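You operate a simulated robot arm through the tools that you are given. There is no shell and no other tool.

You run a simulated robot arm. Do the job below in one go: nothing can be reset, and whatever is moved stays where it is left.

## Task
Clip the blue relay on the rail at mark 27 and the green relay at mark 62.
Fine: they lie in the black tray; the keeper bar ends forward again. Where these are worked on the way, their far stop is far enough and under half their travel is too little: keeper bar.

It is judged by the outcome, as a careful person would: the job done as asked, and still so three seconds after it is handed in. It fails if anything else is knocked over, pushed out of place, dropped, spilled or broken.

## Robot
A 6-joint arm with a two-finger parallel gripper, fixed in place. Base frame: the origin is at the foot of the arm, x ahead of it, y to its left, z up. Lengths are in mm, angles in degrees, forces in N, time in s.
With the tool pointing down near the work surface it reaches from about 360 to 880 mm from the base axis. Its first joint turns from -115.0 to 115.0 degrees. Payload 3.43 kg.
The tool frame sits at the grasp point between the pads (the TCP): z along the fingers, y along the line on which they close. The tips reach 34 mm beyond it. Largest opening 128 mm; finger width 24, thickness 12; the body of the gripper, 48 by 130 mm, starts 96 mm behind the TCP.
Orientation is told as [roll, pitch, yaw] about the base's x, y, z axes, in that order, counted from this pose: with the fingers straight down and closing along the base's y, the tool's x points along the base's -x, its y along +y and its z along -z.

## Interface
- The arm moves only by the tool send_rows. Its argument "increments" is a list of rows, each a list of 7 numbers: the shift along the tool's x, y, z in mm, then the turn, a rotation vector about the tool's x, y, z in degrees, then the finger opening in mm, from 0 to 128. In form: [[dx, dy, dz, wx, wy, wz, claw], ...]. A call has 1 to 20 rows; each row is the pose to reach, as a shift and turn from the pose commanded when the call began, along the tool's axes at that moment. A row lasts 0.2 s, in which the tool goes at most 50 mm and 8.6 degrees; a call with a longer step from one row to the next is refused whole, and so is a gripper value outside its range. Where a pose cannot be reached the arm comes as near as it can. A force on the tool above 50 N (or 10 N above the force at the start of the call, whichever is more), or a blocked arm, ends the call early, and 0.2 s more pass. Each finger travels about 108 mm/s and halts on what it meets, pressing with about 30 N; the grip force reading is that of the motor and also rises with nothing between the fingers. The clock runs only during rows and for 0.2 s after the last one: add rows that repeat a pose to give the fingers time. It gives the time, the measured TCP pose, the force on the tool (base axes), the opening and the grip force at its end, in the units of the frame above (readings bear some noise), with the torque about the TCP (base axes, N m) and any sound that the robot's microphone picked up, and new pictures: "views" is both (left out), scene, wrist or none.
- Cameras (640 x 400 px; columns grow to the right, rows downward): "scene" is fixed at [63.6, -502, 1640.4]; the picture's right is [0.32, -0.95, 0.00], its down [-0.57, -0.20, -0.80] and it looks along [0.75, 0.26, -0.61] (base axes); focal length 357 px, centre (320, 200). "wrist" rides on the gripper at [76, -11, -160] in the tool frame; the picture's right is [0.15, 0.99, 0.00], its down [-0.88, 0.13, -0.46] and it looks along [-0.45, 0.07, 0.89] (tool axes); focal length 234 px, centre (320, 200). There is no depth. A picture from a camera that has moved, and an enlarged one, comes with that camera's place and axes in the base frame and with its lens. The place of the scene camera against the robot may be out by one fixed shift of up to 25 mm in any direction.
- move_column(by): slides the trunk up (or, below 0, down) by that many mm; the arm rides with it, the base frame stays. It gives what a move gives, with no picture.
- zoom(camera, box): a new picture of the part [left, top, right, bottom] of that camera's present view, enlarged. The clock stands still meanwhile.
- hand_in(): hands the job in; it is judged then, once.

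Places have to be worked out from the pictures, the camera data and where the tool is seen. Open the gripper and draw the arm clear of the work before you hand the job in, unless the task says otherwise.

The tools are called after "Call:" by a JSON object that holds its "fn" and its "kwargs". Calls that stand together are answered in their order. send_rows: Moves the arm, as the interface text tells. Its arguments: {"type":"object","properties":{"increments":{"type":"array"},"views":{"type":"string","enum":["both","scene","wrist","none"]}},"required":["increments"]} The other tools are called the same way: move_column (by) slides the trunk up or down; zoom (camera, box) takes an enlarged picture of a part of a camera's view; hand_in () hands the job in.

At the start:

```text
time: 0.0
tool_pos: [567.9, -10.9, 1297.4]
orientation: [0.0, 0.0, 0.0]
ft_force: [0.3, 0.4, -0.3]
wrist_torque: [-0.02, 0.01, -0.01]
opening: 127.8
finger_force: 0.1
trunk travel left (down, up): [-625.0, 165.0]
```

scene: 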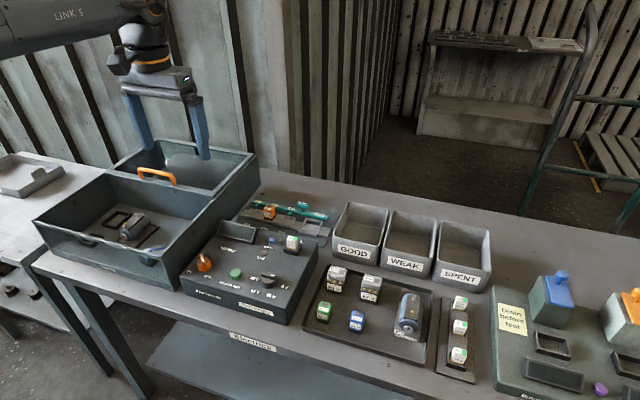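
wrist: 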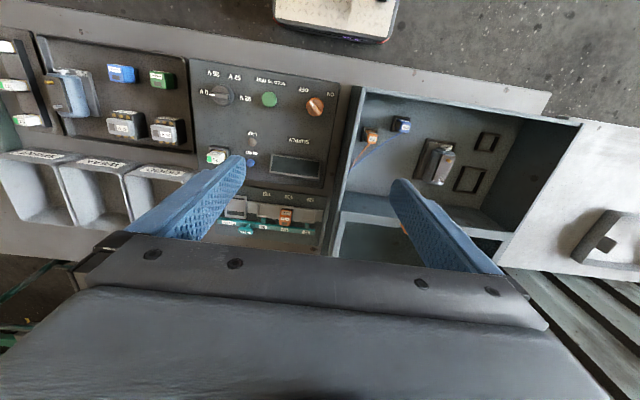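

I start by looking closely at the bench: the tray with relays, and the rail with its keeper bar behind the control panel.

Call:
{"fn": "zoom", "kwargs": {"camera": "scene", "box": [220, 180, 350, 261]}}

Call:
{"fn": "zoom", "kwargs": {"camera": "scene", "box": [290, 250, 450, 350]}}

Call:
{"fn": "zoom", "kwargs": {"camera": "wrist", "box": [190, 140, 350, 260]}}

Call:
{"fn": "zoom", "kwargs": {"camera": "scene", "box": [170, 210, 330, 330]}}

```text
4.92 times, centred on (285, 220) of scene
camera zoom: at [63.6, -502.0, 1640.4], right [0.32, -0.95, 0.0], down [-0.57, -0.2, -0.8], along [0.75, 0.26, -0.61], focal length 1756 px, centre (492, 99)
```

zoom: 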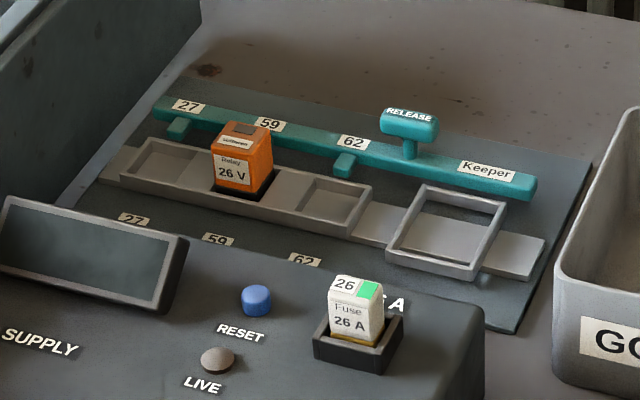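

```text
4.00 times, centred on (370, 300) of scene
camera zoom: at [63.6, -502.0, 1640.4], right [0.32, -0.95, 0.0], down [-0.57, -0.2, -0.8], along [0.75, 0.26, -0.61], focal length 1427 px, centre (120, -200)
```

zoom: 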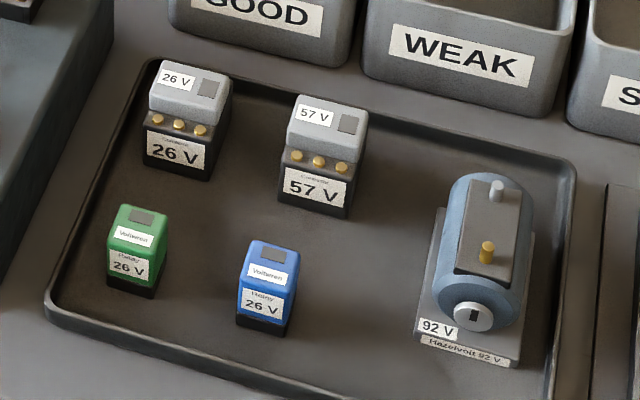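

```text
3.33 times, centred on (270, 200) of wrist
camera zoom: at [492.3, -21.0, 1457.4], right [-0.15, 0.99, 0.0], down [0.88, 0.13, 0.46], along [0.45, 0.07, -0.89], focal length 781 px, centre (487, 200)
```

zoom: 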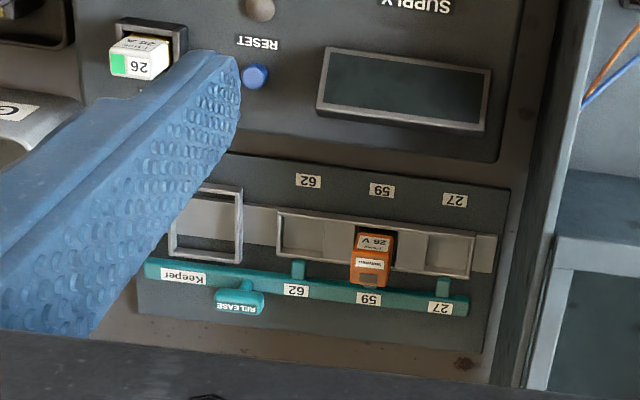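

```text
3.33 times, centred on (250, 270) of scene
camera zoom: at [63.6, -502.0, 1640.4], right [0.32, -0.95, 0.0], down [-0.57, -0.2, -0.8], along [0.75, 0.26, -0.61], focal length 1189 px, centre (553, -33)
```

zoom: 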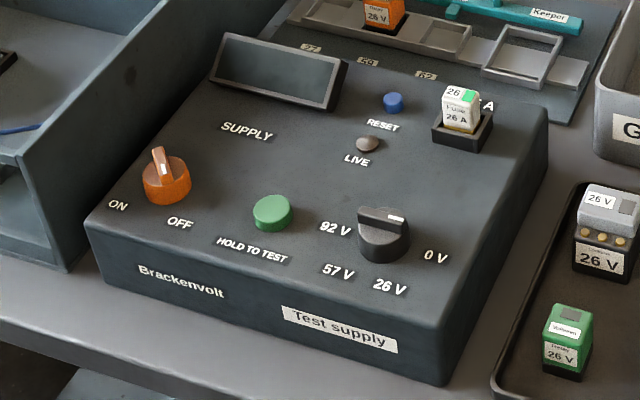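

The rail has the orange relay at 59, with 27 and 62 free, and the teal keeper bar with a RELEASE handle behind it. The blue and green relays stand in the black tray. I lower the trunk partway to get closer, well above everything.

Call:
{"fn": "move_column", "kwargs": {"by": -200}}

Call:
{"fn": "send_rows", "kwargs": {"increments": [[0, 0, 0, 0, 0, 0, 128], [0, 0, 0, 0, 0, 0, 128]], "views": "both"}}

```text
time: 2.2
tool_pos: [568.0, -10.5, 1098.3]
orientation: [0.0, 0.0, 0.0]
ft_force: [0.0, 0.6, 0.1]
wrist_torque: [-0.02, -0.02, 0.01]
opening: 128.0
finger_force: 0.1
trunk travel left (down, up): [-425.0, 365.0]
```

```text
time: 2.8
tool_pos: [567.6, -9.5, 1097.5]
orientation: [0.1, 0.0, 0.0]
ft_force: [0.1, 0.4, 0.5]
wrist_torque: [-0.01, -0.02, 0.02]
opening: 128.0
finger_force: 0.1
trunk travel left (down, up): [-425.0, 365.0]
camera wrist: at [492.3, -21.0, 1257.4], right [-0.15, 0.99, 0.0], down [0.88, 0.13, 0.46], along [0.45, 0.07, -0.89], focal length 234 px, centre (320, 200)
```

scene: 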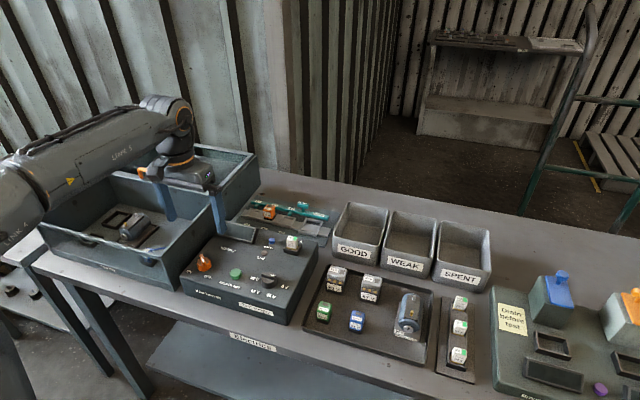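
wrist: 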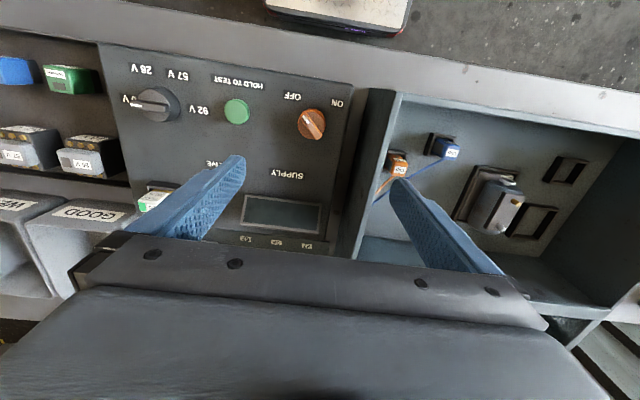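

Triangulating the green button between the two views puts the panel top near z≈965, and the rail near x≈800, y≈-65, z≈930. I move up and forward so the wrist camera sees the rail between the fingers.

Call:
{"fn": "send_rows", "kwargs": {"increments": [[-33, -18, -13, 0, 0, 0, 128], [-66, -35, -25, 0, 0, 0, 128], [-99, -53, -38, 0, 0, 0, 128], [-132, -70, -50, 0, 0, 0, 128], [-132, -70, -50, 0, 0, 0, 128]], "views": "wrist"}}

Call:
{"fn": "zoom", "kwargs": {"camera": "wrist", "box": [200, 100, 420, 240]}}

```text
time: 4.0
tool_pos: [700.4, -82.6, 1149.4]
orientation: [0.1, -0.1, 0.0]
ft_force: [0.3, 0.0, 0.0]
wrist_torque: [0.01, 0.02, -0.02]
opening: 128.0
finger_force: 0.0
trunk travel left (down, up): [-425.0, 365.0]
camera wrist: at [624.3, -93.5, 1308.4], right [-0.15, 0.99, 0.0], down [0.88, 0.13, 0.46], along [0.45, 0.07, -0.89], focal length 234 px, centre (320, 200)
```

wrist: 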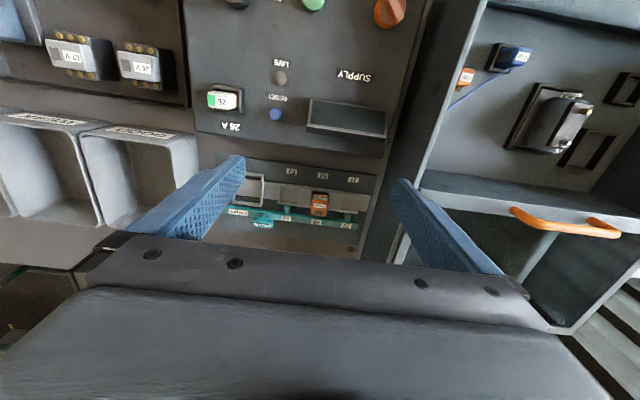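

```text
2.86 times, centred on (310, 170) of wrist
camera zoom: at [624.3, -93.5, 1308.4], right [-0.15, 0.99, 0.0], down [0.88, 0.13, 0.46], along [0.45, 0.07, -0.89], focal length 669 px, centre (349, 286)
```

zoom: 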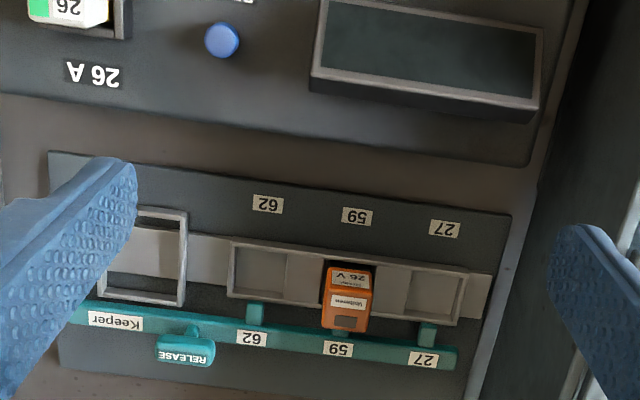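

The keeper bar (teal, three tabs pointing toward the rail) runs behind the rail; I go closer for a second triangulating view, staying above the box rim (≈1010).

Call:
{"fn": "send_rows", "kwargs": {"increments": [[-20, 5, 20, 0, 0, 0, 128], [-40, 10, 45, 0, 0, 0, 128], [-60, 15, 70, 0, 0, 0, 128], [-60, 15, 70, 0, 0, 0, 128]], "views": "wrist"}}

Call:
{"fn": "zoom", "kwargs": {"camera": "wrist", "box": [220, 100, 420, 240]}}

```text
time: 5.0
tool_pos: [760.2, -64.3, 1079.2]
orientation: [0.0, 0.0, 0.1]
ft_force: [-0.4, -0.8, 0.0]
wrist_torque: [0.02, -0.01, 0.02]
opening: 127.9
finger_force: 0.1
trunk travel left (down, up): [-425.0, 365.0]
camera wrist: at [684.4, -74.8, 1238.7], right [-0.15, 0.99, 0.0], down [0.88, 0.13, 0.46], along [0.45, 0.07, -0.89], focal length 234 px, centre (320, 200)
```

wrist: 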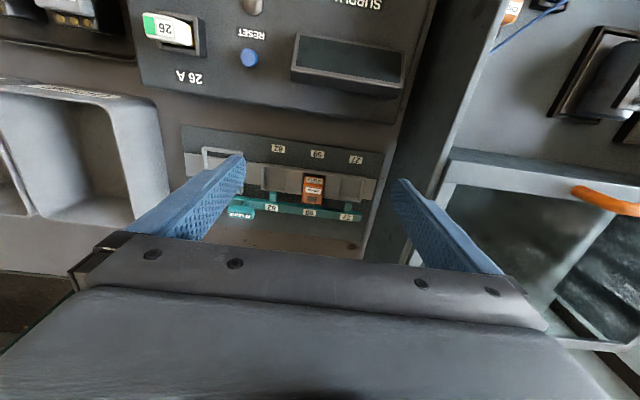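

```text
2.86 times, centred on (320, 170) of wrist
camera zoom: at [684.4, -74.8, 1238.7], right [-0.15, 0.99, 0.0], down [0.88, 0.13, 0.46], along [0.45, 0.07, -0.89], focal length 669 px, centre (320, 286)
```

zoom: 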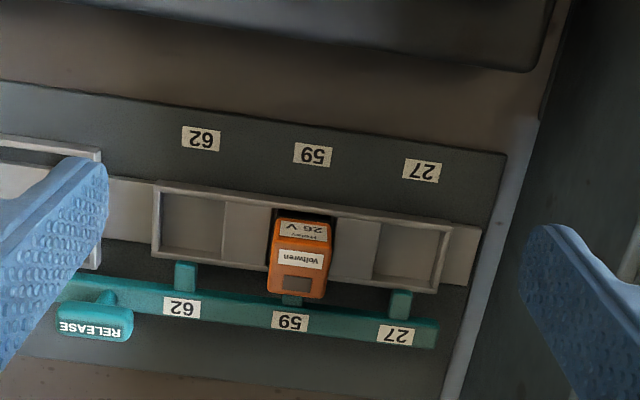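

Plate labels triangulate to about z≈880, socket centre x≈830, and mark 27 at y≈-1. I zoom into sockets and tabs for finer detail.

Call:
{"fn": "zoom", "kwargs": {"camera": "wrist", "box": [310, 150, 370, 225]}}

Call:
{"fn": "zoom", "kwargs": {"camera": "wrist", "box": [245, 150, 310, 225]}}

Call:
{"fn": "zoom", "kwargs": {"camera": "scene", "box": [250, 190, 330, 245]}}

```text
5.33 times, centred on (340, 188) of wrist
camera zoom: at [684.4, -74.8, 1238.7], right [-0.15, 0.99, 0.0], down [0.88, 0.13, 0.46], along [0.45, 0.07, -0.89], focal length 1249 px, centre (213, 267)
```

zoom: 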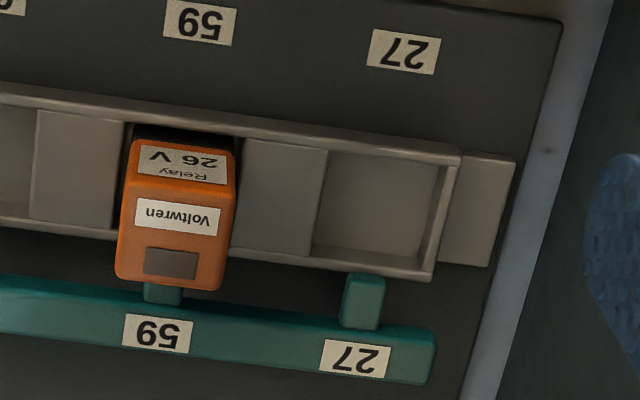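

```text
5.33 times, centred on (278, 188) of wrist
camera zoom: at [684.4, -74.8, 1238.7], right [-0.15, 0.99, 0.0], down [0.88, 0.13, 0.46], along [0.45, 0.07, -0.89], focal length 1249 px, centre (547, 267)
```

zoom: 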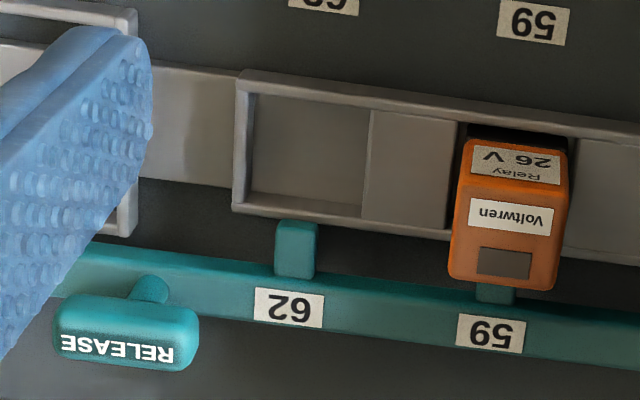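

```text
7.27 times, centred on (290, 218) of scene
camera zoom: at [63.6, -502.0, 1640.4], right [0.32, -0.95, 0.0], down [-0.57, -0.2, -0.8], along [0.75, 0.26, -0.61], focal length 2594 px, centre (538, 73)
```

zoom: 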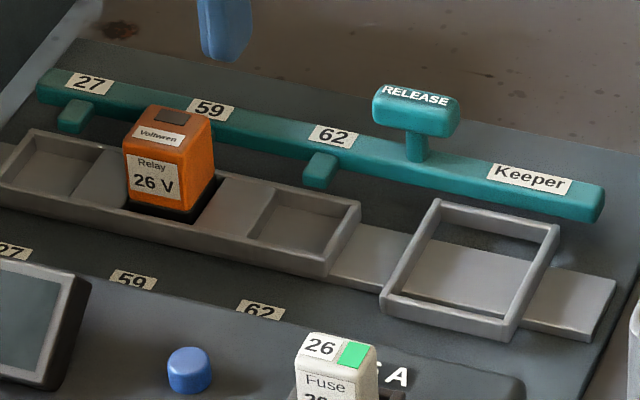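

Knob of the keeper bar triangulates to about (870, -162, 946), elongated along y; the bar slides along x with its tabs at the sockets' rear edge. I move above the knob to inspect it.

Call:
{"fn": "send_rows", "kwargs": {"increments": [[-25, -25, 0, 0, 0, 0, 128], [-50, -50, 0, 0, 0, 0, 128], [-75, -75, 10, 0, 0, 0, 128], [-95, -98, 25, 0, 0, 0, 128], [-95, -98, 25, 0, 0, 0, 128]], "views": "both"}}

Call:
{"fn": "zoom", "kwargs": {"camera": "wrist", "box": [220, 100, 420, 240]}}

```text
time: 6.2
tool_pos: [834.2, -159.3, 1041.8]
orientation: [0.0, 0.0, 0.1]
ft_force: [0.2, -0.1, 0.3]
wrist_torque: [-0.01, -0.03, 0.0]
opening: 128.1
finger_force: 0.0
out of reach, approached as far as the arm can: row 3, 4, 5
trunk travel left (down, up): [-425.0, 365.0]
camera wrist: at [758.9, -168.7, 1201.3], right [-0.15, 0.99, 0.0], down [0.88, 0.13, 0.46], along [0.45, 0.07, -0.89], focal length 234 px, centre (320, 200)
```

scene: 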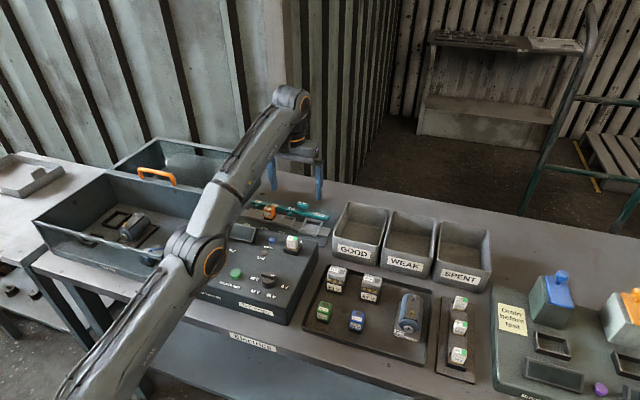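
wrist: 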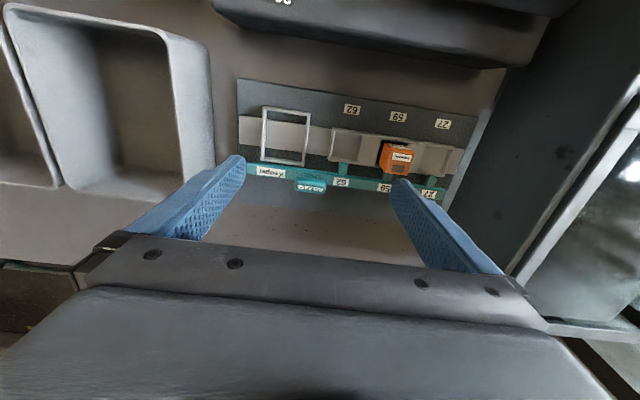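

```text
2.86 times, centred on (320, 170) of wrist
camera zoom: at [758.9, -168.7, 1201.3], right [-0.15, 0.99, 0.0], down [0.88, 0.13, 0.46], along [0.45, 0.07, -0.89], focal length 669 px, centre (320, 286)
```

zoom: 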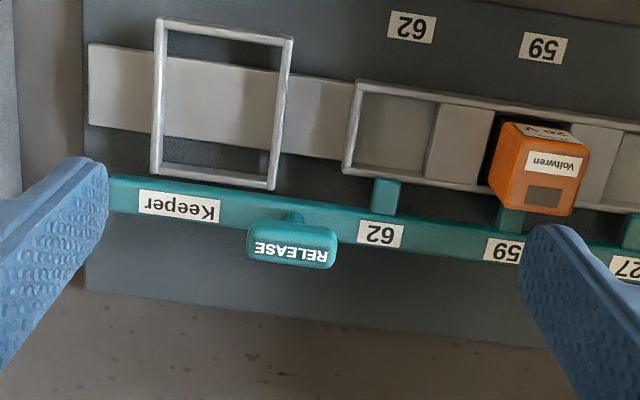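

Bar top reads z≈916, knob top z≈938 at (876, -163). Vertical reach ends just short, so I tilt the tool outward about 20° and move above the knob with a smaller opening.

Call:
{"fn": "send_rows", "kwargs": {"increments": [[0, 0, 0, 0, -7, 0, 110], [0, 0, 0, 0, -14, 0, 90], [-10, 0, 10, 0, -20, 0, 75], [-25, -2, 30, 0, -20, 0, 75], [-25, -2, 30, 0, -20, 0, 75]], "views": "wrist"}}

Call:
{"fn": "zoom", "kwargs": {"camera": "wrist", "box": [220, 80, 420, 220]}}

```text
time: 7.4
tool_pos: [832.2, -157.7, 1060.7]
orientation: [0.3, -2.2, 0.0]
ft_force: [-0.1, 0.7, 0.5]
wrist_torque: [-0.01, -0.01, 0.01]
opening: 75.0
finger_force: 0.0
out of reach, approached as far as the arm can: row 1, 2, 3, 4, 5
trunk travel left (down, up): [-425.0, 365.0]
camera wrist: at [750.4, -169.3, 1216.5], right [-0.15, 0.99, 0.0], down [0.86, 0.13, 0.49], along [0.49, 0.07, -0.87], focal length 234 px, centre (320, 200)
```

wrist: 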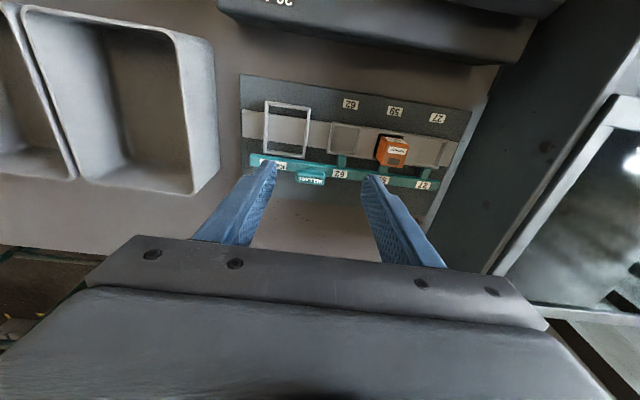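

```text
2.86 times, centred on (320, 150) of wrist
camera zoom: at [750.4, -169.3, 1216.5], right [-0.15, 0.99, 0.0], down [0.86, 0.13, 0.49], along [0.49, 0.07, -0.87], focal length 669 px, centre (320, 343)
```

zoom: 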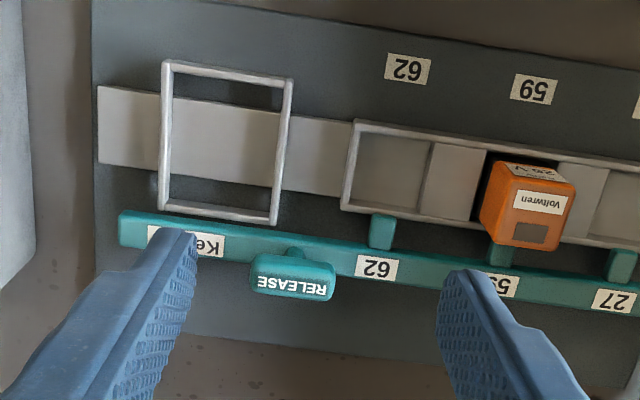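

The arm's shoulder sits well below the wrist, which costs reach; raising the trunk should help. I raise it by 165 and then bring the tool back down at the outward tilt.

Call:
{"fn": "move_column", "kwargs": {"by": 165}}

Call:
{"fn": "send_rows", "kwargs": {"increments": [[0, 0, 40, 0, 0, 0, 75], [0, 0, 80, 0, 0, 0, 75], [0, 0, 120, 0, 0, 0, 75], [0, 0, 120, 0, 0, 0, 75]], "views": "none"}}

```text
time: 9.2
tool_pos: [789.0, -158.8, 1224.2]
orientation: [0.3, -2.1, 0.1]
ft_force: [0.0, 1.0, -1.1]
wrist_torque: [-0.02, -0.01, 0.01]
opening: 75.0
finger_force: 0.2
trunk travel left (down, up): [-590.0, 200.0]
```

```text
time: 10.2
tool_pos: [792.8, -157.8, 1104.6]
orientation: [0.3, -2.3, 0.1]
ft_force: [0.1, -0.3, -0.3]
wrist_torque: [-0.03, 0.0, -0.02]
opening: 75.1
finger_force: 0.1
trunk travel left (down, up): [-590.0, 200.0]
```

Now at x≈793, z≈1105. I try the outward tilt here.

Call:
{"fn": "send_rows", "kwargs": {"increments": [[0, 0, 0, 0, -6, 0, 75], [0, 0, 0, 0, -12, 0, 75], [0, 0, 0, 0, -18, 0, 75], [0, 0, 0, 0, -18, 0, 75]], "views": "scene"}}

```text
time: 11.2
tool_pos: [793.6, -157.2, 1105.2]
orientation: [0.4, -20.4, 0.0]
ft_force: [0.0, -0.7, 0.5]
wrist_torque: [0.02, -0.02, 0.0]
opening: 75.1
finger_force: 0.1
trunk travel left (down, up): [-590.0, 200.0]
```

scene: 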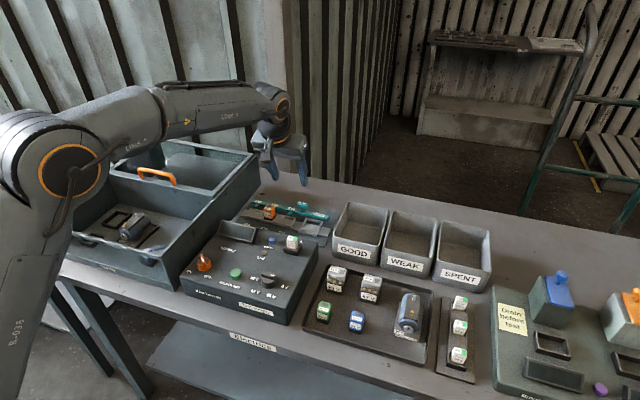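

The tilt of -20° works with the elbow-up posture. I advance to just above the knob.

Call:
{"fn": "send_rows", "kwargs": {"increments": [[-12, -2, 38, 0, 0, 0, 75], [-24, -4, 76, 0, 0, 0, 75], [-35.7, -6, 114.6, 0, 0, 0, 75], [-35.7, -6, 114.6, 0, 0, 0, 75]], "views": "both"}}

Call:
{"fn": "zoom", "kwargs": {"camera": "wrist", "box": [220, 80, 420, 220]}}

Call:
{"fn": "zoom", "kwargs": {"camera": "scene", "box": [250, 160, 350, 230]}}

```text
time: 12.2
tool_pos: [869.4, -162.7, 1008.4]
orientation: [0.3, -20.1, 0.0]
ft_force: [0.7, 0.3, 0.1]
wrist_torque: [-0.01, -0.01, 0.0]
opening: 75.0
finger_force: 0.0
trunk travel left (down, up): [-590.0, 200.0]
camera wrist: at [742.1, -174.1, 1132.6], right [-0.14, 0.99, -0.05], down [0.67, 0.13, 0.73], along [0.73, 0.07, -0.68], focal length 234 px, centre (320, 200)
```

scene: 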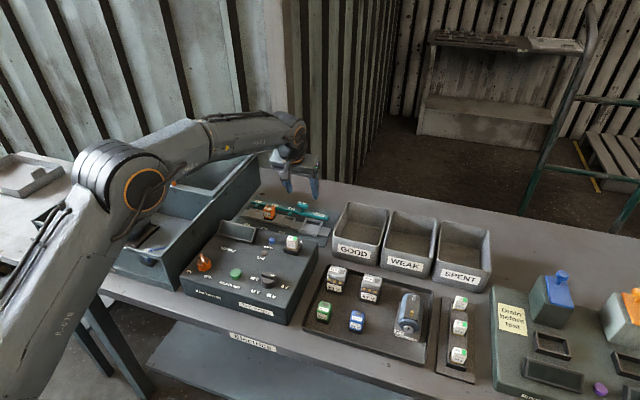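
wrist: 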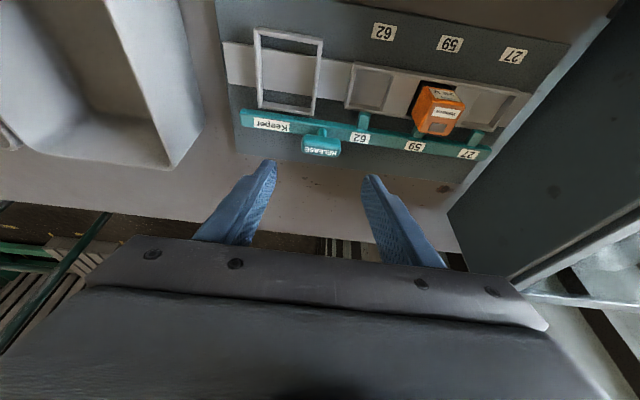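

```text
2.86 times, centred on (320, 150) of wrist
camera zoom: at [742.1, -174.1, 1132.6], right [-0.14, 0.99, -0.05], down [0.67, 0.13, 0.73], along [0.73, 0.07, -0.68], focal length 669 px, centre (320, 343)
```

zoom: 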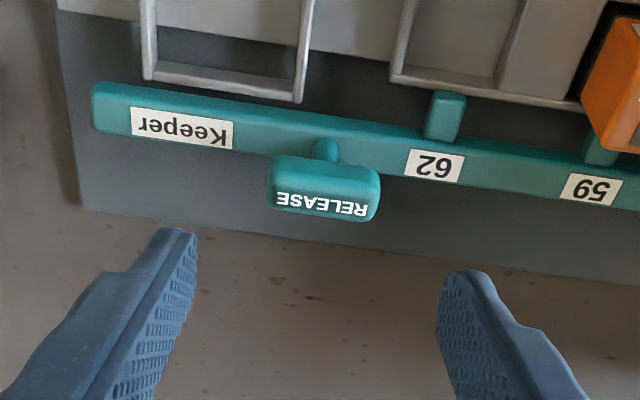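

```text
5.71 times, centred on (300, 195) of scene
camera zoom: at [63.6, -502.0, 1640.4], right [0.32, -0.95, 0.0], down [-0.57, -0.2, -0.8], along [0.75, 0.26, -0.61], focal length 2038 px, centre (434, 229)
```

zoom: 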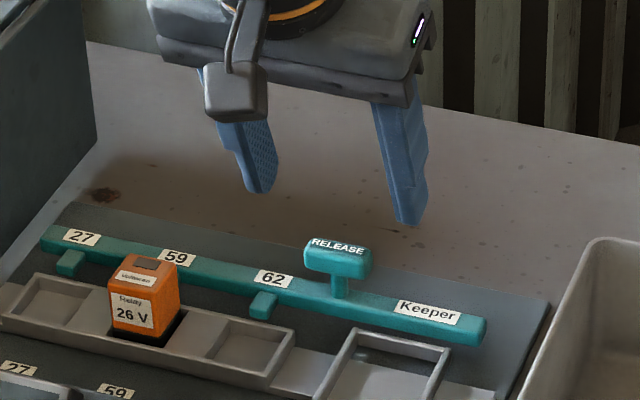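

Knob solves to about (872, -163), top z≈946, bar top z≈915. I descend with the fingers astride its ends, then look before closing.

Call:
{"fn": "send_rows", "kwargs": {"increments": [[7, 0, 15, 0, 0, 0, 65], [14, 0, 30, 0, 0, 0, 60], [21.7, 0, 43.6, 0, 0, 0, 60], [21.7, 0, 43.6, 0, 0, 0, 60]], "views": "both"}}

Call:
{"fn": "zoom", "kwargs": {"camera": "wrist", "box": [250, 80, 390, 220]}}

Call:
{"fn": "zoom", "kwargs": {"camera": "scene", "box": [250, 170, 350, 230]}}

```text
time: 13.2
tool_pos: [863.5, -163.0, 961.4]
orientation: [0.3, -20.2, 0.1]
ft_force: [-0.8, 0.3, 0.6]
wrist_torque: [-0.02, -0.01, 0.0]
opening: 60.0
finger_force: 0.0
trunk travel left (down, up): [-590.0, 200.0]
camera wrist: at [736.9, -174.0, 1084.4], right [-0.14, 0.99, -0.05], down [0.67, 0.13, 0.73], along [0.73, 0.07, -0.68], focal length 234 px, centre (320, 200)
```

scene: 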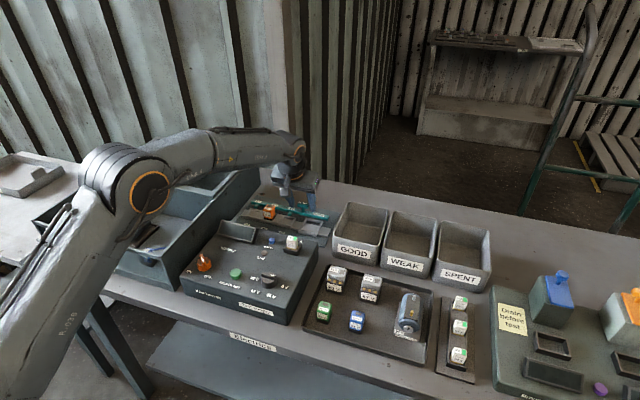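
wrist: 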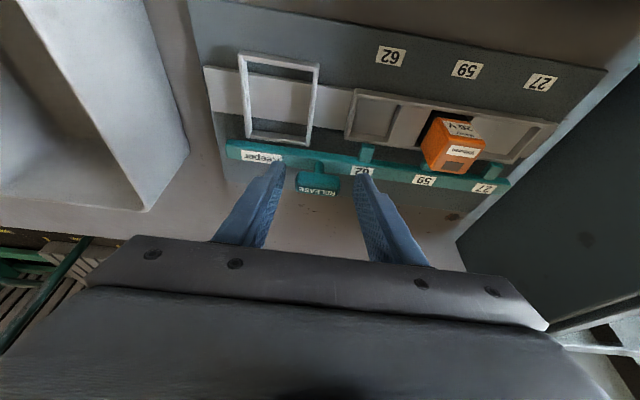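

```text
2.86 times, centred on (320, 150) of wrist
camera zoom: at [736.9, -174.0, 1084.4], right [-0.14, 0.99, -0.05], down [0.67, 0.13, 0.73], along [0.73, 0.07, -0.68], focal length 669 px, centre (320, 343)
```

zoom: 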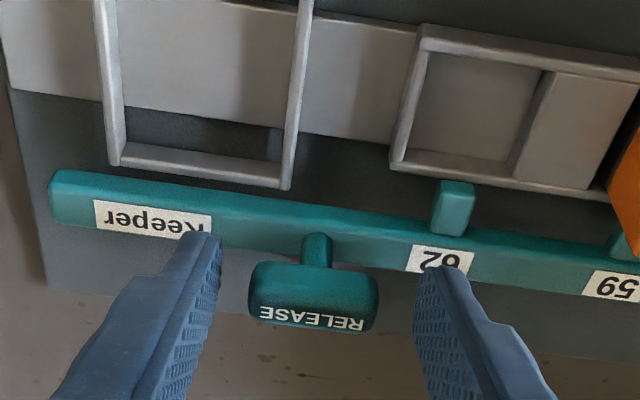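

```text
6.40 times, centred on (300, 200) of scene
camera zoom: at [63.6, -502.0, 1640.4], right [0.32, -0.95, 0.0], down [-0.57, -0.2, -0.8], along [0.75, 0.26, -0.61], focal length 2283 px, centre (448, 200)
```

zoom: 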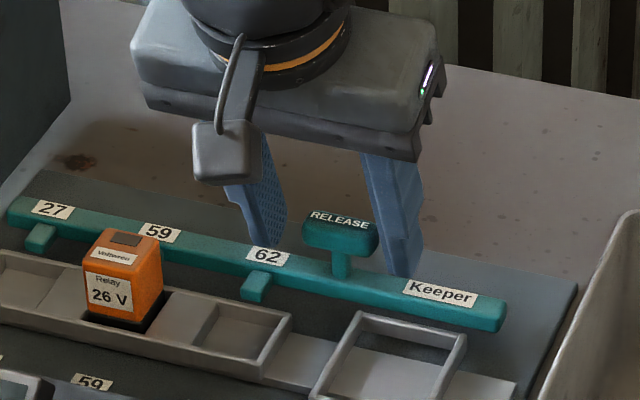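

The fingers are astride the knob at the right height. I close on it.

Call:
{"fn": "send_rows", "kwargs": {"increments": [[0, 0, 0, 0, 0, 0, 50], [0, 0, 0, 0, 0, 0, 40], [0, 0, 0, 0, 0, 0, 34], [0, 0, 0, 0, 0, 0, 34]], "views": "wrist"}}

Call:
{"fn": "zoom", "kwargs": {"camera": "wrist", "box": [250, 80, 390, 220]}}

```text
time: 14.2
tool_pos: [862.3, -164.3, 960.8]
orientation: [0.3, -20.3, -0.1]
ft_force: [1.4, -8.7, -2.6]
wrist_torque: [-0.6, -0.28, -0.18]
opening: 37.8
finger_force: 45.3
trunk travel left (down, up): [-590.0, 200.0]
camera wrist: at [736.8, -175.5, 1084.5], right [-0.14, 0.99, -0.05], down [0.67, 0.13, 0.73], along [0.73, 0.07, -0.68], focal length 234 px, centre (320, 200)
```

wrist: 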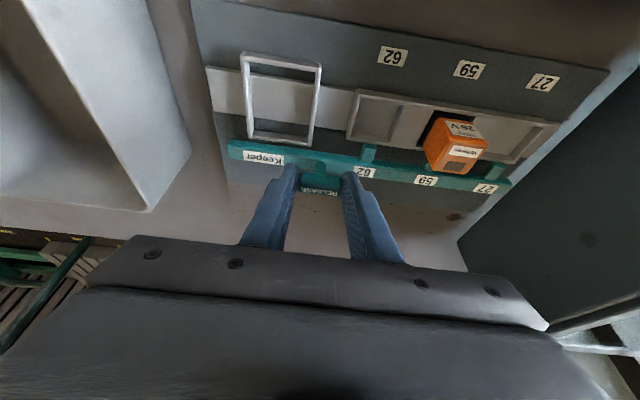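

```text
2.86 times, centred on (320, 150) of wrist
camera zoom: at [736.8, -175.5, 1084.5], right [-0.14, 0.99, -0.05], down [0.67, 0.13, 0.73], along [0.73, 0.07, -0.68], focal length 669 px, centre (320, 343)
```

zoom: 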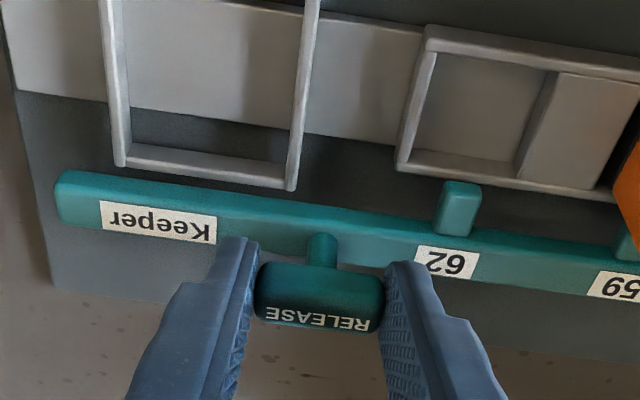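

The knob is held (37.8 mm). I push the bar backward (+x) gently in small steps.

Call:
{"fn": "send_rows", "kwargs": {"increments": [[-2.8, 0, 1.04, 0, 0, 0, 32], [-5.6, 0, 2.1, 0, 0, 0, 32], [-8.4, 0, 3.1, 0, 0, 0, 32], [-11.3, 0, 4.2, 0, 0, 0, 32]], "views": "wrist"}}

Call:
{"fn": "zoom", "kwargs": {"camera": "wrist", "box": [250, 80, 390, 220]}}

```text
time: 15.2
tool_pos: [873.6, -164.5, 961.2]
orientation: [0.3, -20.4, -0.1]
ft_force: [-0.3, -14.8, 2.7]
wrist_torque: [-0.68, 0.97, -0.28]
opening: 37.7
finger_force: 45.2
trunk travel left (down, up): [-590.0, 200.0]
camera wrist: at [748.0, -175.6, 1084.5], right [-0.14, 0.99, -0.05], down [0.67, 0.13, 0.73], along [0.73, 0.07, -0.68], focal length 234 px, centre (320, 200)
```

wrist: 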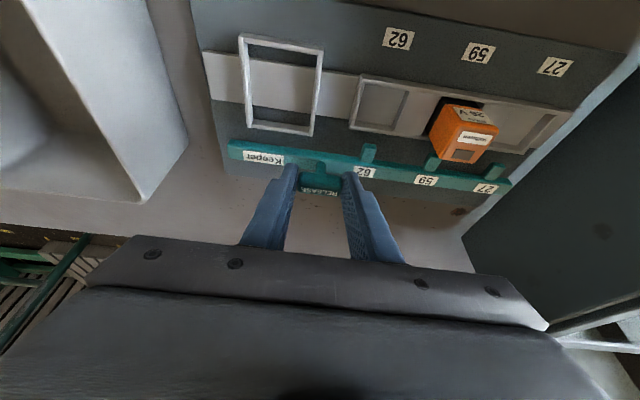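

```text
2.86 times, centred on (320, 150) of wrist
camera zoom: at [748.0, -175.6, 1084.5], right [-0.14, 0.99, -0.05], down [0.67, 0.13, 0.73], along [0.73, 0.07, -0.68], focal length 669 px, centre (320, 343)
```

zoom: 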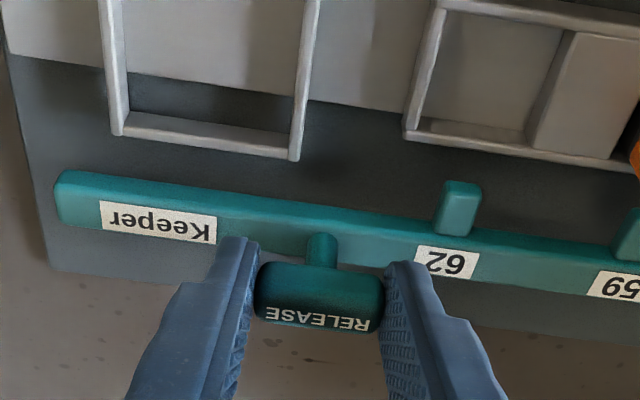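

The bar slides back freely, 11 mm so far. I continue toward its far stop, easing the sideways load slightly.

Call:
{"fn": "send_rows", "kwargs": {"increments": [[-2.8, -0.7, 1.04, 0, 0, 0, 32], [-5.6, -1.2, 2.1, 0, 0, 0, 32], [-8.4, -1.5, 3.1, 0, 0, 0, 32], [-11.3, -1.5, 4.2, 0, 0, 0, 32], [-14.1, -1.5, 5.2, 0, 0, 0, 32], [-16.9, -1.5, 6.2, 0, 0, 0, 32]], "views": "wrist"}}

Call:
{"fn": "zoom", "kwargs": {"camera": "wrist", "box": [250, 80, 390, 220]}}

```text
time: 16.6
tool_pos: [891.2, -164.6, 960.5]
orientation: [0.3, -20.0, 0.0]
ft_force: [-7.0, -6.9, -1.1]
wrist_torque: [-0.36, -0.75, 0.07]
opening: 37.5
finger_force: 45.0
trunk travel left (down, up): [-590.0, 200.0]
camera wrist: at [765.3, -176.0, 1084.9], right [-0.14, 0.99, -0.05], down [0.67, 0.13, 0.73], along [0.73, 0.07, -0.68], focal length 234 px, centre (320, 200)
```

wrist: 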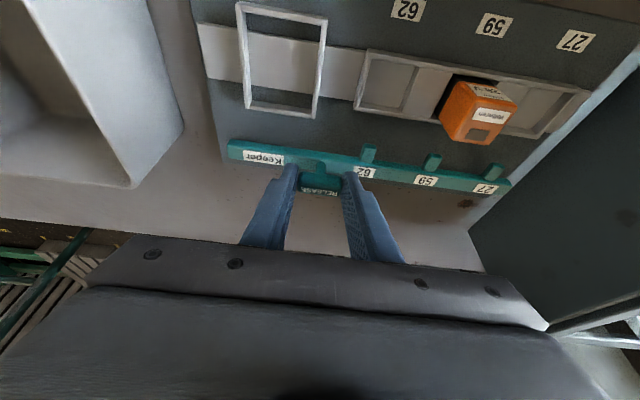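

```text
2.86 times, centred on (320, 150) of wrist
camera zoom: at [765.3, -176.0, 1084.9], right [-0.14, 0.99, -0.05], down [0.67, 0.13, 0.73], along [0.73, 0.07, -0.68], focal length 669 px, centre (320, 343)
```

zoom: 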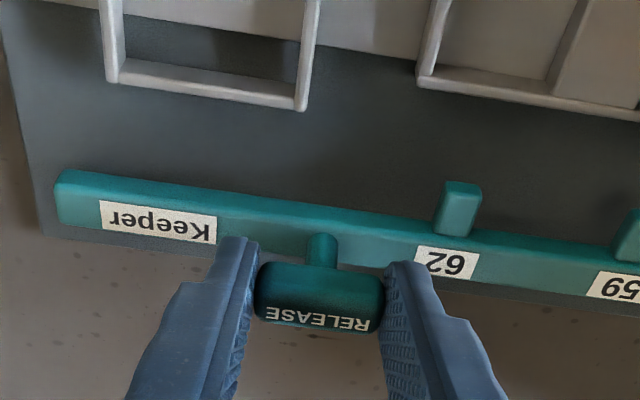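

29 mm travelled with little resistance. I keep going in small steps until it meets the stop.

Call:
{"fn": "send_rows", "kwargs": {"increments": [[-1.9, 0, 0.7, 0, 0, 0, 32], [-3.8, 0, 1.4, 0, 0, 0, 32], [-5.6, 0, 2.1, 0, 0, 0, 32], [-7.5, 0, 2.8, 0, 0, 0, 32], [-9.4, 0, 3.5, 0, 0, 0, 32]], "views": "wrist"}}

Call:
{"fn": "zoom", "kwargs": {"camera": "wrist", "box": [250, 80, 390, 220]}}

```text
time: 17.8
tool_pos: [900.9, -163.8, 961.7]
orientation: [0.4, -20.1, -0.1]
ft_force: [-37.7, -4.9, -2.7]
wrist_torque: [-0.39, 0.69, -0.16]
opening: 37.8
finger_force: 44.9
trunk travel left (down, up): [-590.0, 200.0]
camera wrist: at [774.2, -175.9, 1084.9], right [-0.14, 0.99, -0.04], down [0.67, 0.13, 0.73], along [0.73, 0.07, -0.68], focal length 234 px, centre (320, 200)
```

wrist: 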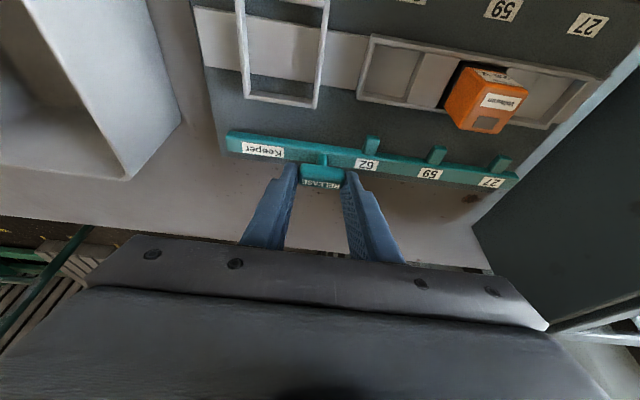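

```text
2.86 times, centred on (320, 150) of wrist
camera zoom: at [774.2, -175.9, 1084.9], right [-0.14, 0.99, -0.04], down [0.67, 0.13, 0.73], along [0.73, 0.07, -0.68], focal length 669 px, centre (320, 343)
```

zoom: 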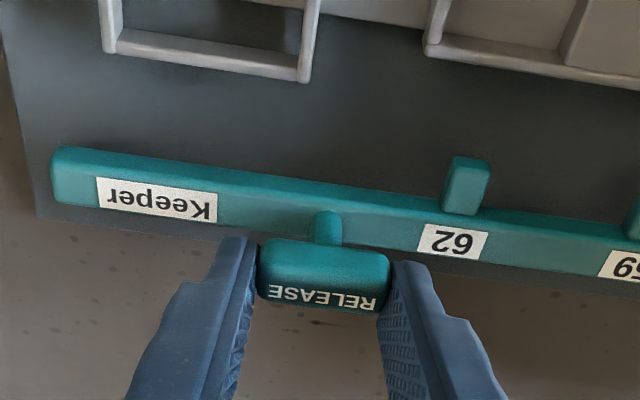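

Force rose to 38 N and the fingers began to slip on the knob: the bar is at its far stop (~31 mm travel). I open and lift out along the tool axis.

Call:
{"fn": "send_rows", "kwargs": {"increments": [[0, 0, 0, 0, 0, 0, 60], [0, 0, 0, 0, 0, 0, 75], [0, 0, -20, 0, 0, 0, 80], [0, 0, -60, 0, 0, 0, 80], [0, 0, -100, 0, 0, 0, 80], [0, 0, -100, 0, 0, 0, 80]], "views": "both"}}

Call:
{"fn": "zoom", "kwargs": {"camera": "wrist", "box": [220, 60, 420, 200]}}

Call:
{"fn": "zoom", "kwargs": {"camera": "scene", "box": [240, 180, 340, 250]}}

```text
time: 19.2
tool_pos: [866.3, -165.3, 1056.0]
orientation: [0.3, -20.3, 0.0]
ft_force: [-0.1, 0.1, 0.9]
wrist_torque: [-0.02, 0.01, -0.03]
opening: 79.7
finger_force: 0.1
trunk travel left (down, up): [-590.0, 200.0]
camera wrist: at [739.6, -175.8, 1179.6], right [-0.14, 0.99, -0.05], down [0.67, 0.13, 0.73], along [0.73, 0.07, -0.68], focal length 234 px, centre (320, 200)
```

scene: 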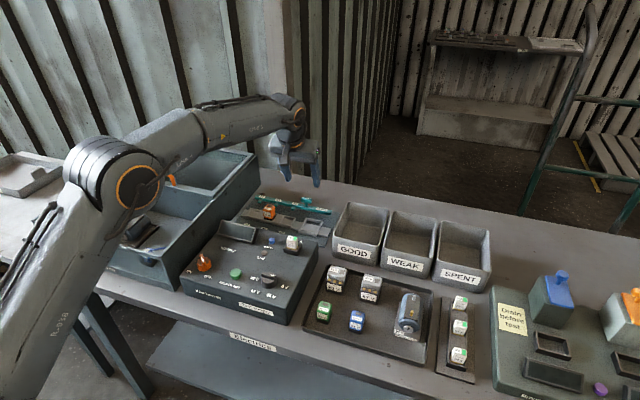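
wrist: 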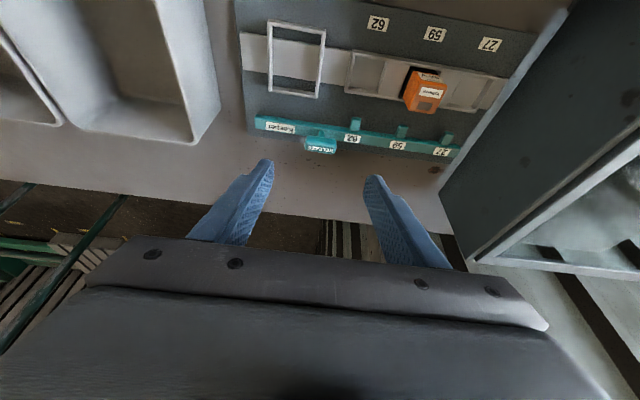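

```text
2.86 times, centred on (320, 130) of wrist
camera zoom: at [739.6, -175.8, 1179.6], right [-0.14, 0.99, -0.05], down [0.67, 0.13, 0.73], along [0.73, 0.07, -0.68], focal length 669 px, centre (320, 400)
```

zoom: 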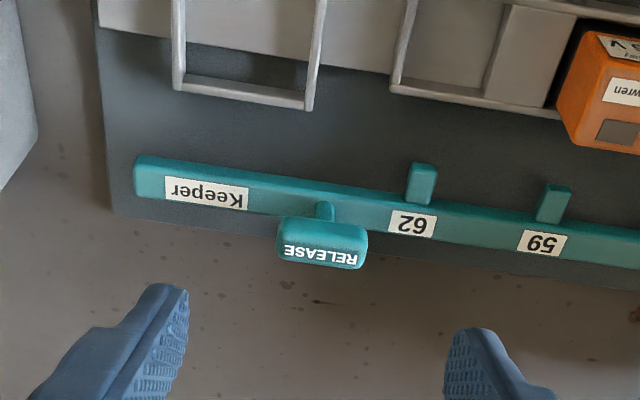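

```text
5.71 times, centred on (290, 215) of scene
camera zoom: at [63.6, -502.0, 1640.4], right [0.32, -0.95, 0.0], down [-0.57, -0.2, -0.8], along [0.75, 0.26, -0.61], focal length 2038 px, centre (491, 114)
```

zoom: 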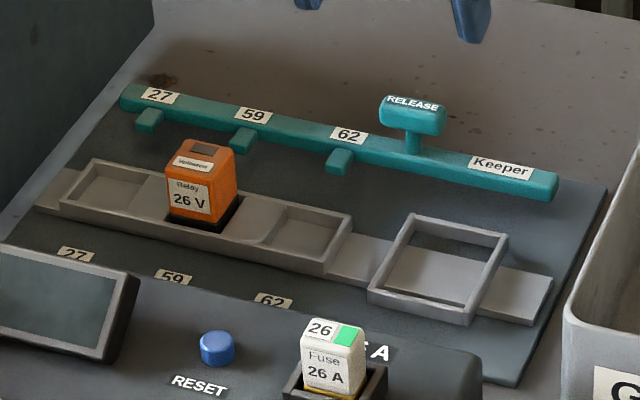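

The bar stays at its rear stop and all three tabs are clear of the sockets. Next I return the tool upright and go above the tray to look at the blue and green relays.

Call:
{"fn": "send_rows", "kwargs": {"increments": [[-16, 0, -43, 0, 0, 0, 90], [-22.5, -5, -89.8, 0, 0, 0, 100], [12.2, -30, -102.6, 0, 2.5, 0, 110], [46.9, -55, -115.4, 0, 5, 0, 128], [81.6, -80, -128.2, 0, 7.6, 0, 128], [116.3, -105, -141, 0, 10.1, 0, 128], [151, -130, -153.8, 0, 12.6, 0, 128], [185.7, -155, -166.6, 0, 15.2, 0, 128], [220.4, -180, -179.4, 0, 17.7, 0, 128], [255.1, -205, -192.2, 0, 20.2, 0, 128], [255.1, -205, -192.2, 0, 20.2, 0, 128]], "views": "both"}}

Call:
{"fn": "zoom", "kwargs": {"camera": "wrist", "box": [220, 60, 420, 200]}}

```text
time: 21.6
tool_pos: [560.2, -369.0, 1143.6]
orientation: [0.3, 0.0, 0.0]
ft_force: [-0.1, 0.3, 0.6]
wrist_torque: [0.02, 0.01, 0.03]
opening: 127.8
finger_force: 0.1
trunk travel left (down, up): [-590.0, 200.0]
camera wrist: at [484.8, -380.2, 1304.3], right [-0.15, 0.99, 0.0], down [0.88, 0.13, 0.46], along [0.45, 0.07, -0.89], focal length 234 px, centre (320, 200)
```

scene: 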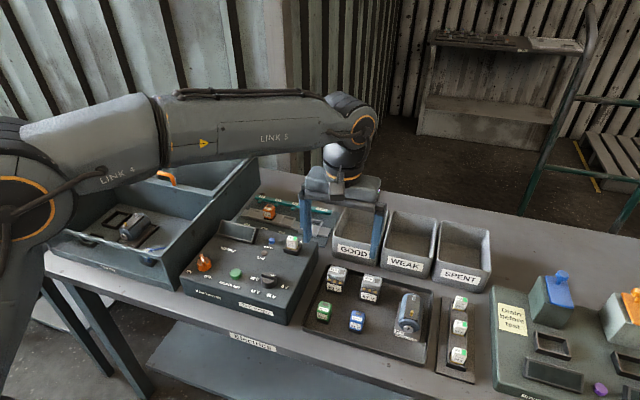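
wrist: 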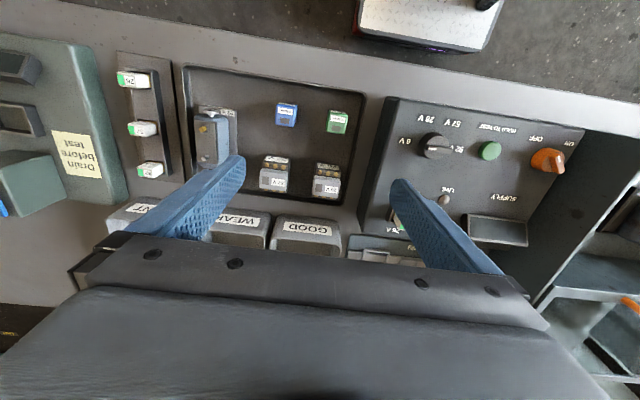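

```text
2.86 times, centred on (320, 130) of wrist
camera zoom: at [484.8, -380.2, 1304.3], right [-0.15, 0.99, 0.0], down [0.88, 0.13, 0.46], along [0.45, 0.07, -0.89], focal length 669 px, centre (320, 400)
```

zoom: 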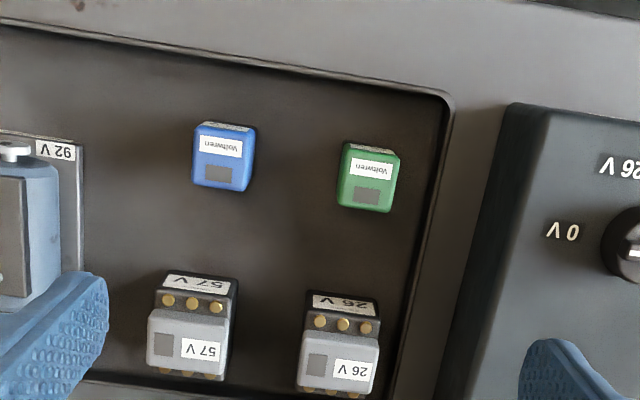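

Both relays stand upright with the same facing as the orange one; blue ≈(539,-421), green ≈(538,-344). I descend over the blue one with a narrower opening for a closer look.

Call:
{"fn": "send_rows", "kwargs": {"increments": [[7, -18, 33, 0, 0, 0, 100], [14, -35, 66, 0, 0, 0, 80], [21, -52, 100, 0, 0, 0, 70], [21, -52, 130, 0, 0, 0, 70], [21, -52, 130, 0, 0, 0, 70]], "views": "both"}}

Call:
{"fn": "zoom", "kwargs": {"camera": "wrist", "box": [240, 90, 400, 190]}}

Call:
{"fn": "zoom", "kwargs": {"camera": "scene", "box": [300, 260, 440, 350]}}

```text
time: 22.8
tool_pos: [540.4, -421.5, 1017.0]
orientation: [0.3, 0.0, 0.1]
ft_force: [0.0, -0.5, 0.8]
wrist_torque: [-0.01, -0.03, -0.01]
opening: 70.0
finger_force: 0.0
trunk travel left (down, up): [-590.0, 200.0]
camera wrist: at [464.9, -432.3, 1176.4], right [-0.15, 0.99, 0.0], down [0.88, 0.13, 0.46], along [0.45, 0.07, -0.89], focal length 234 px, centre (320, 200)
```

scene: 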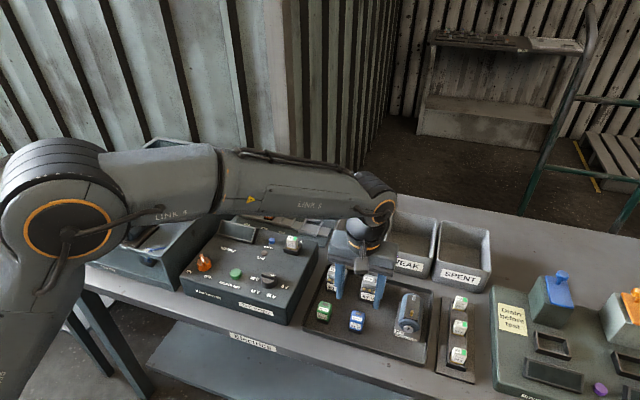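
wrist: 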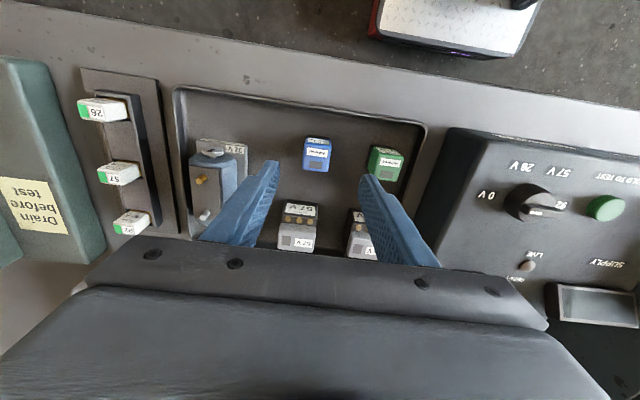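

```text
4.00 times, centred on (320, 140) of wrist
camera zoom: at [464.9, -432.3, 1176.4], right [-0.15, 0.99, 0.0], down [0.88, 0.13, 0.46], along [0.45, 0.07, -0.89], focal length 937 px, centre (320, 440)
```

zoom: 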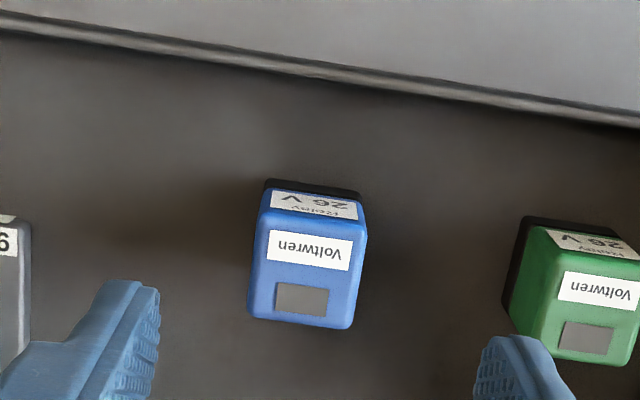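

```text
4.44 times, centred on (370, 305) of scene
camera zoom: at [63.6, -502.0, 1640.4], right [0.32, -0.95, 0.0], down [-0.57, -0.2, -0.8], along [0.75, 0.26, -0.61], focal length 1585 px, centre (98, -267)
```

zoom: 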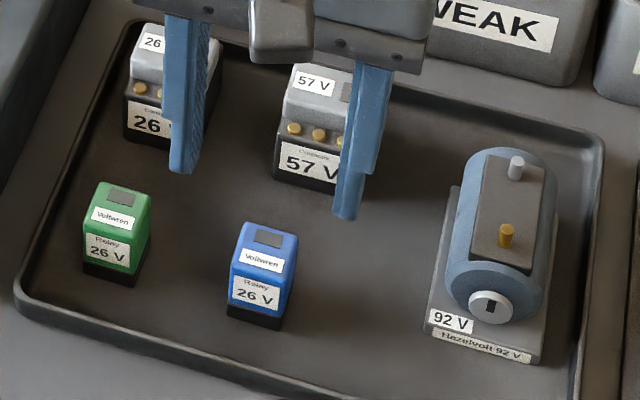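

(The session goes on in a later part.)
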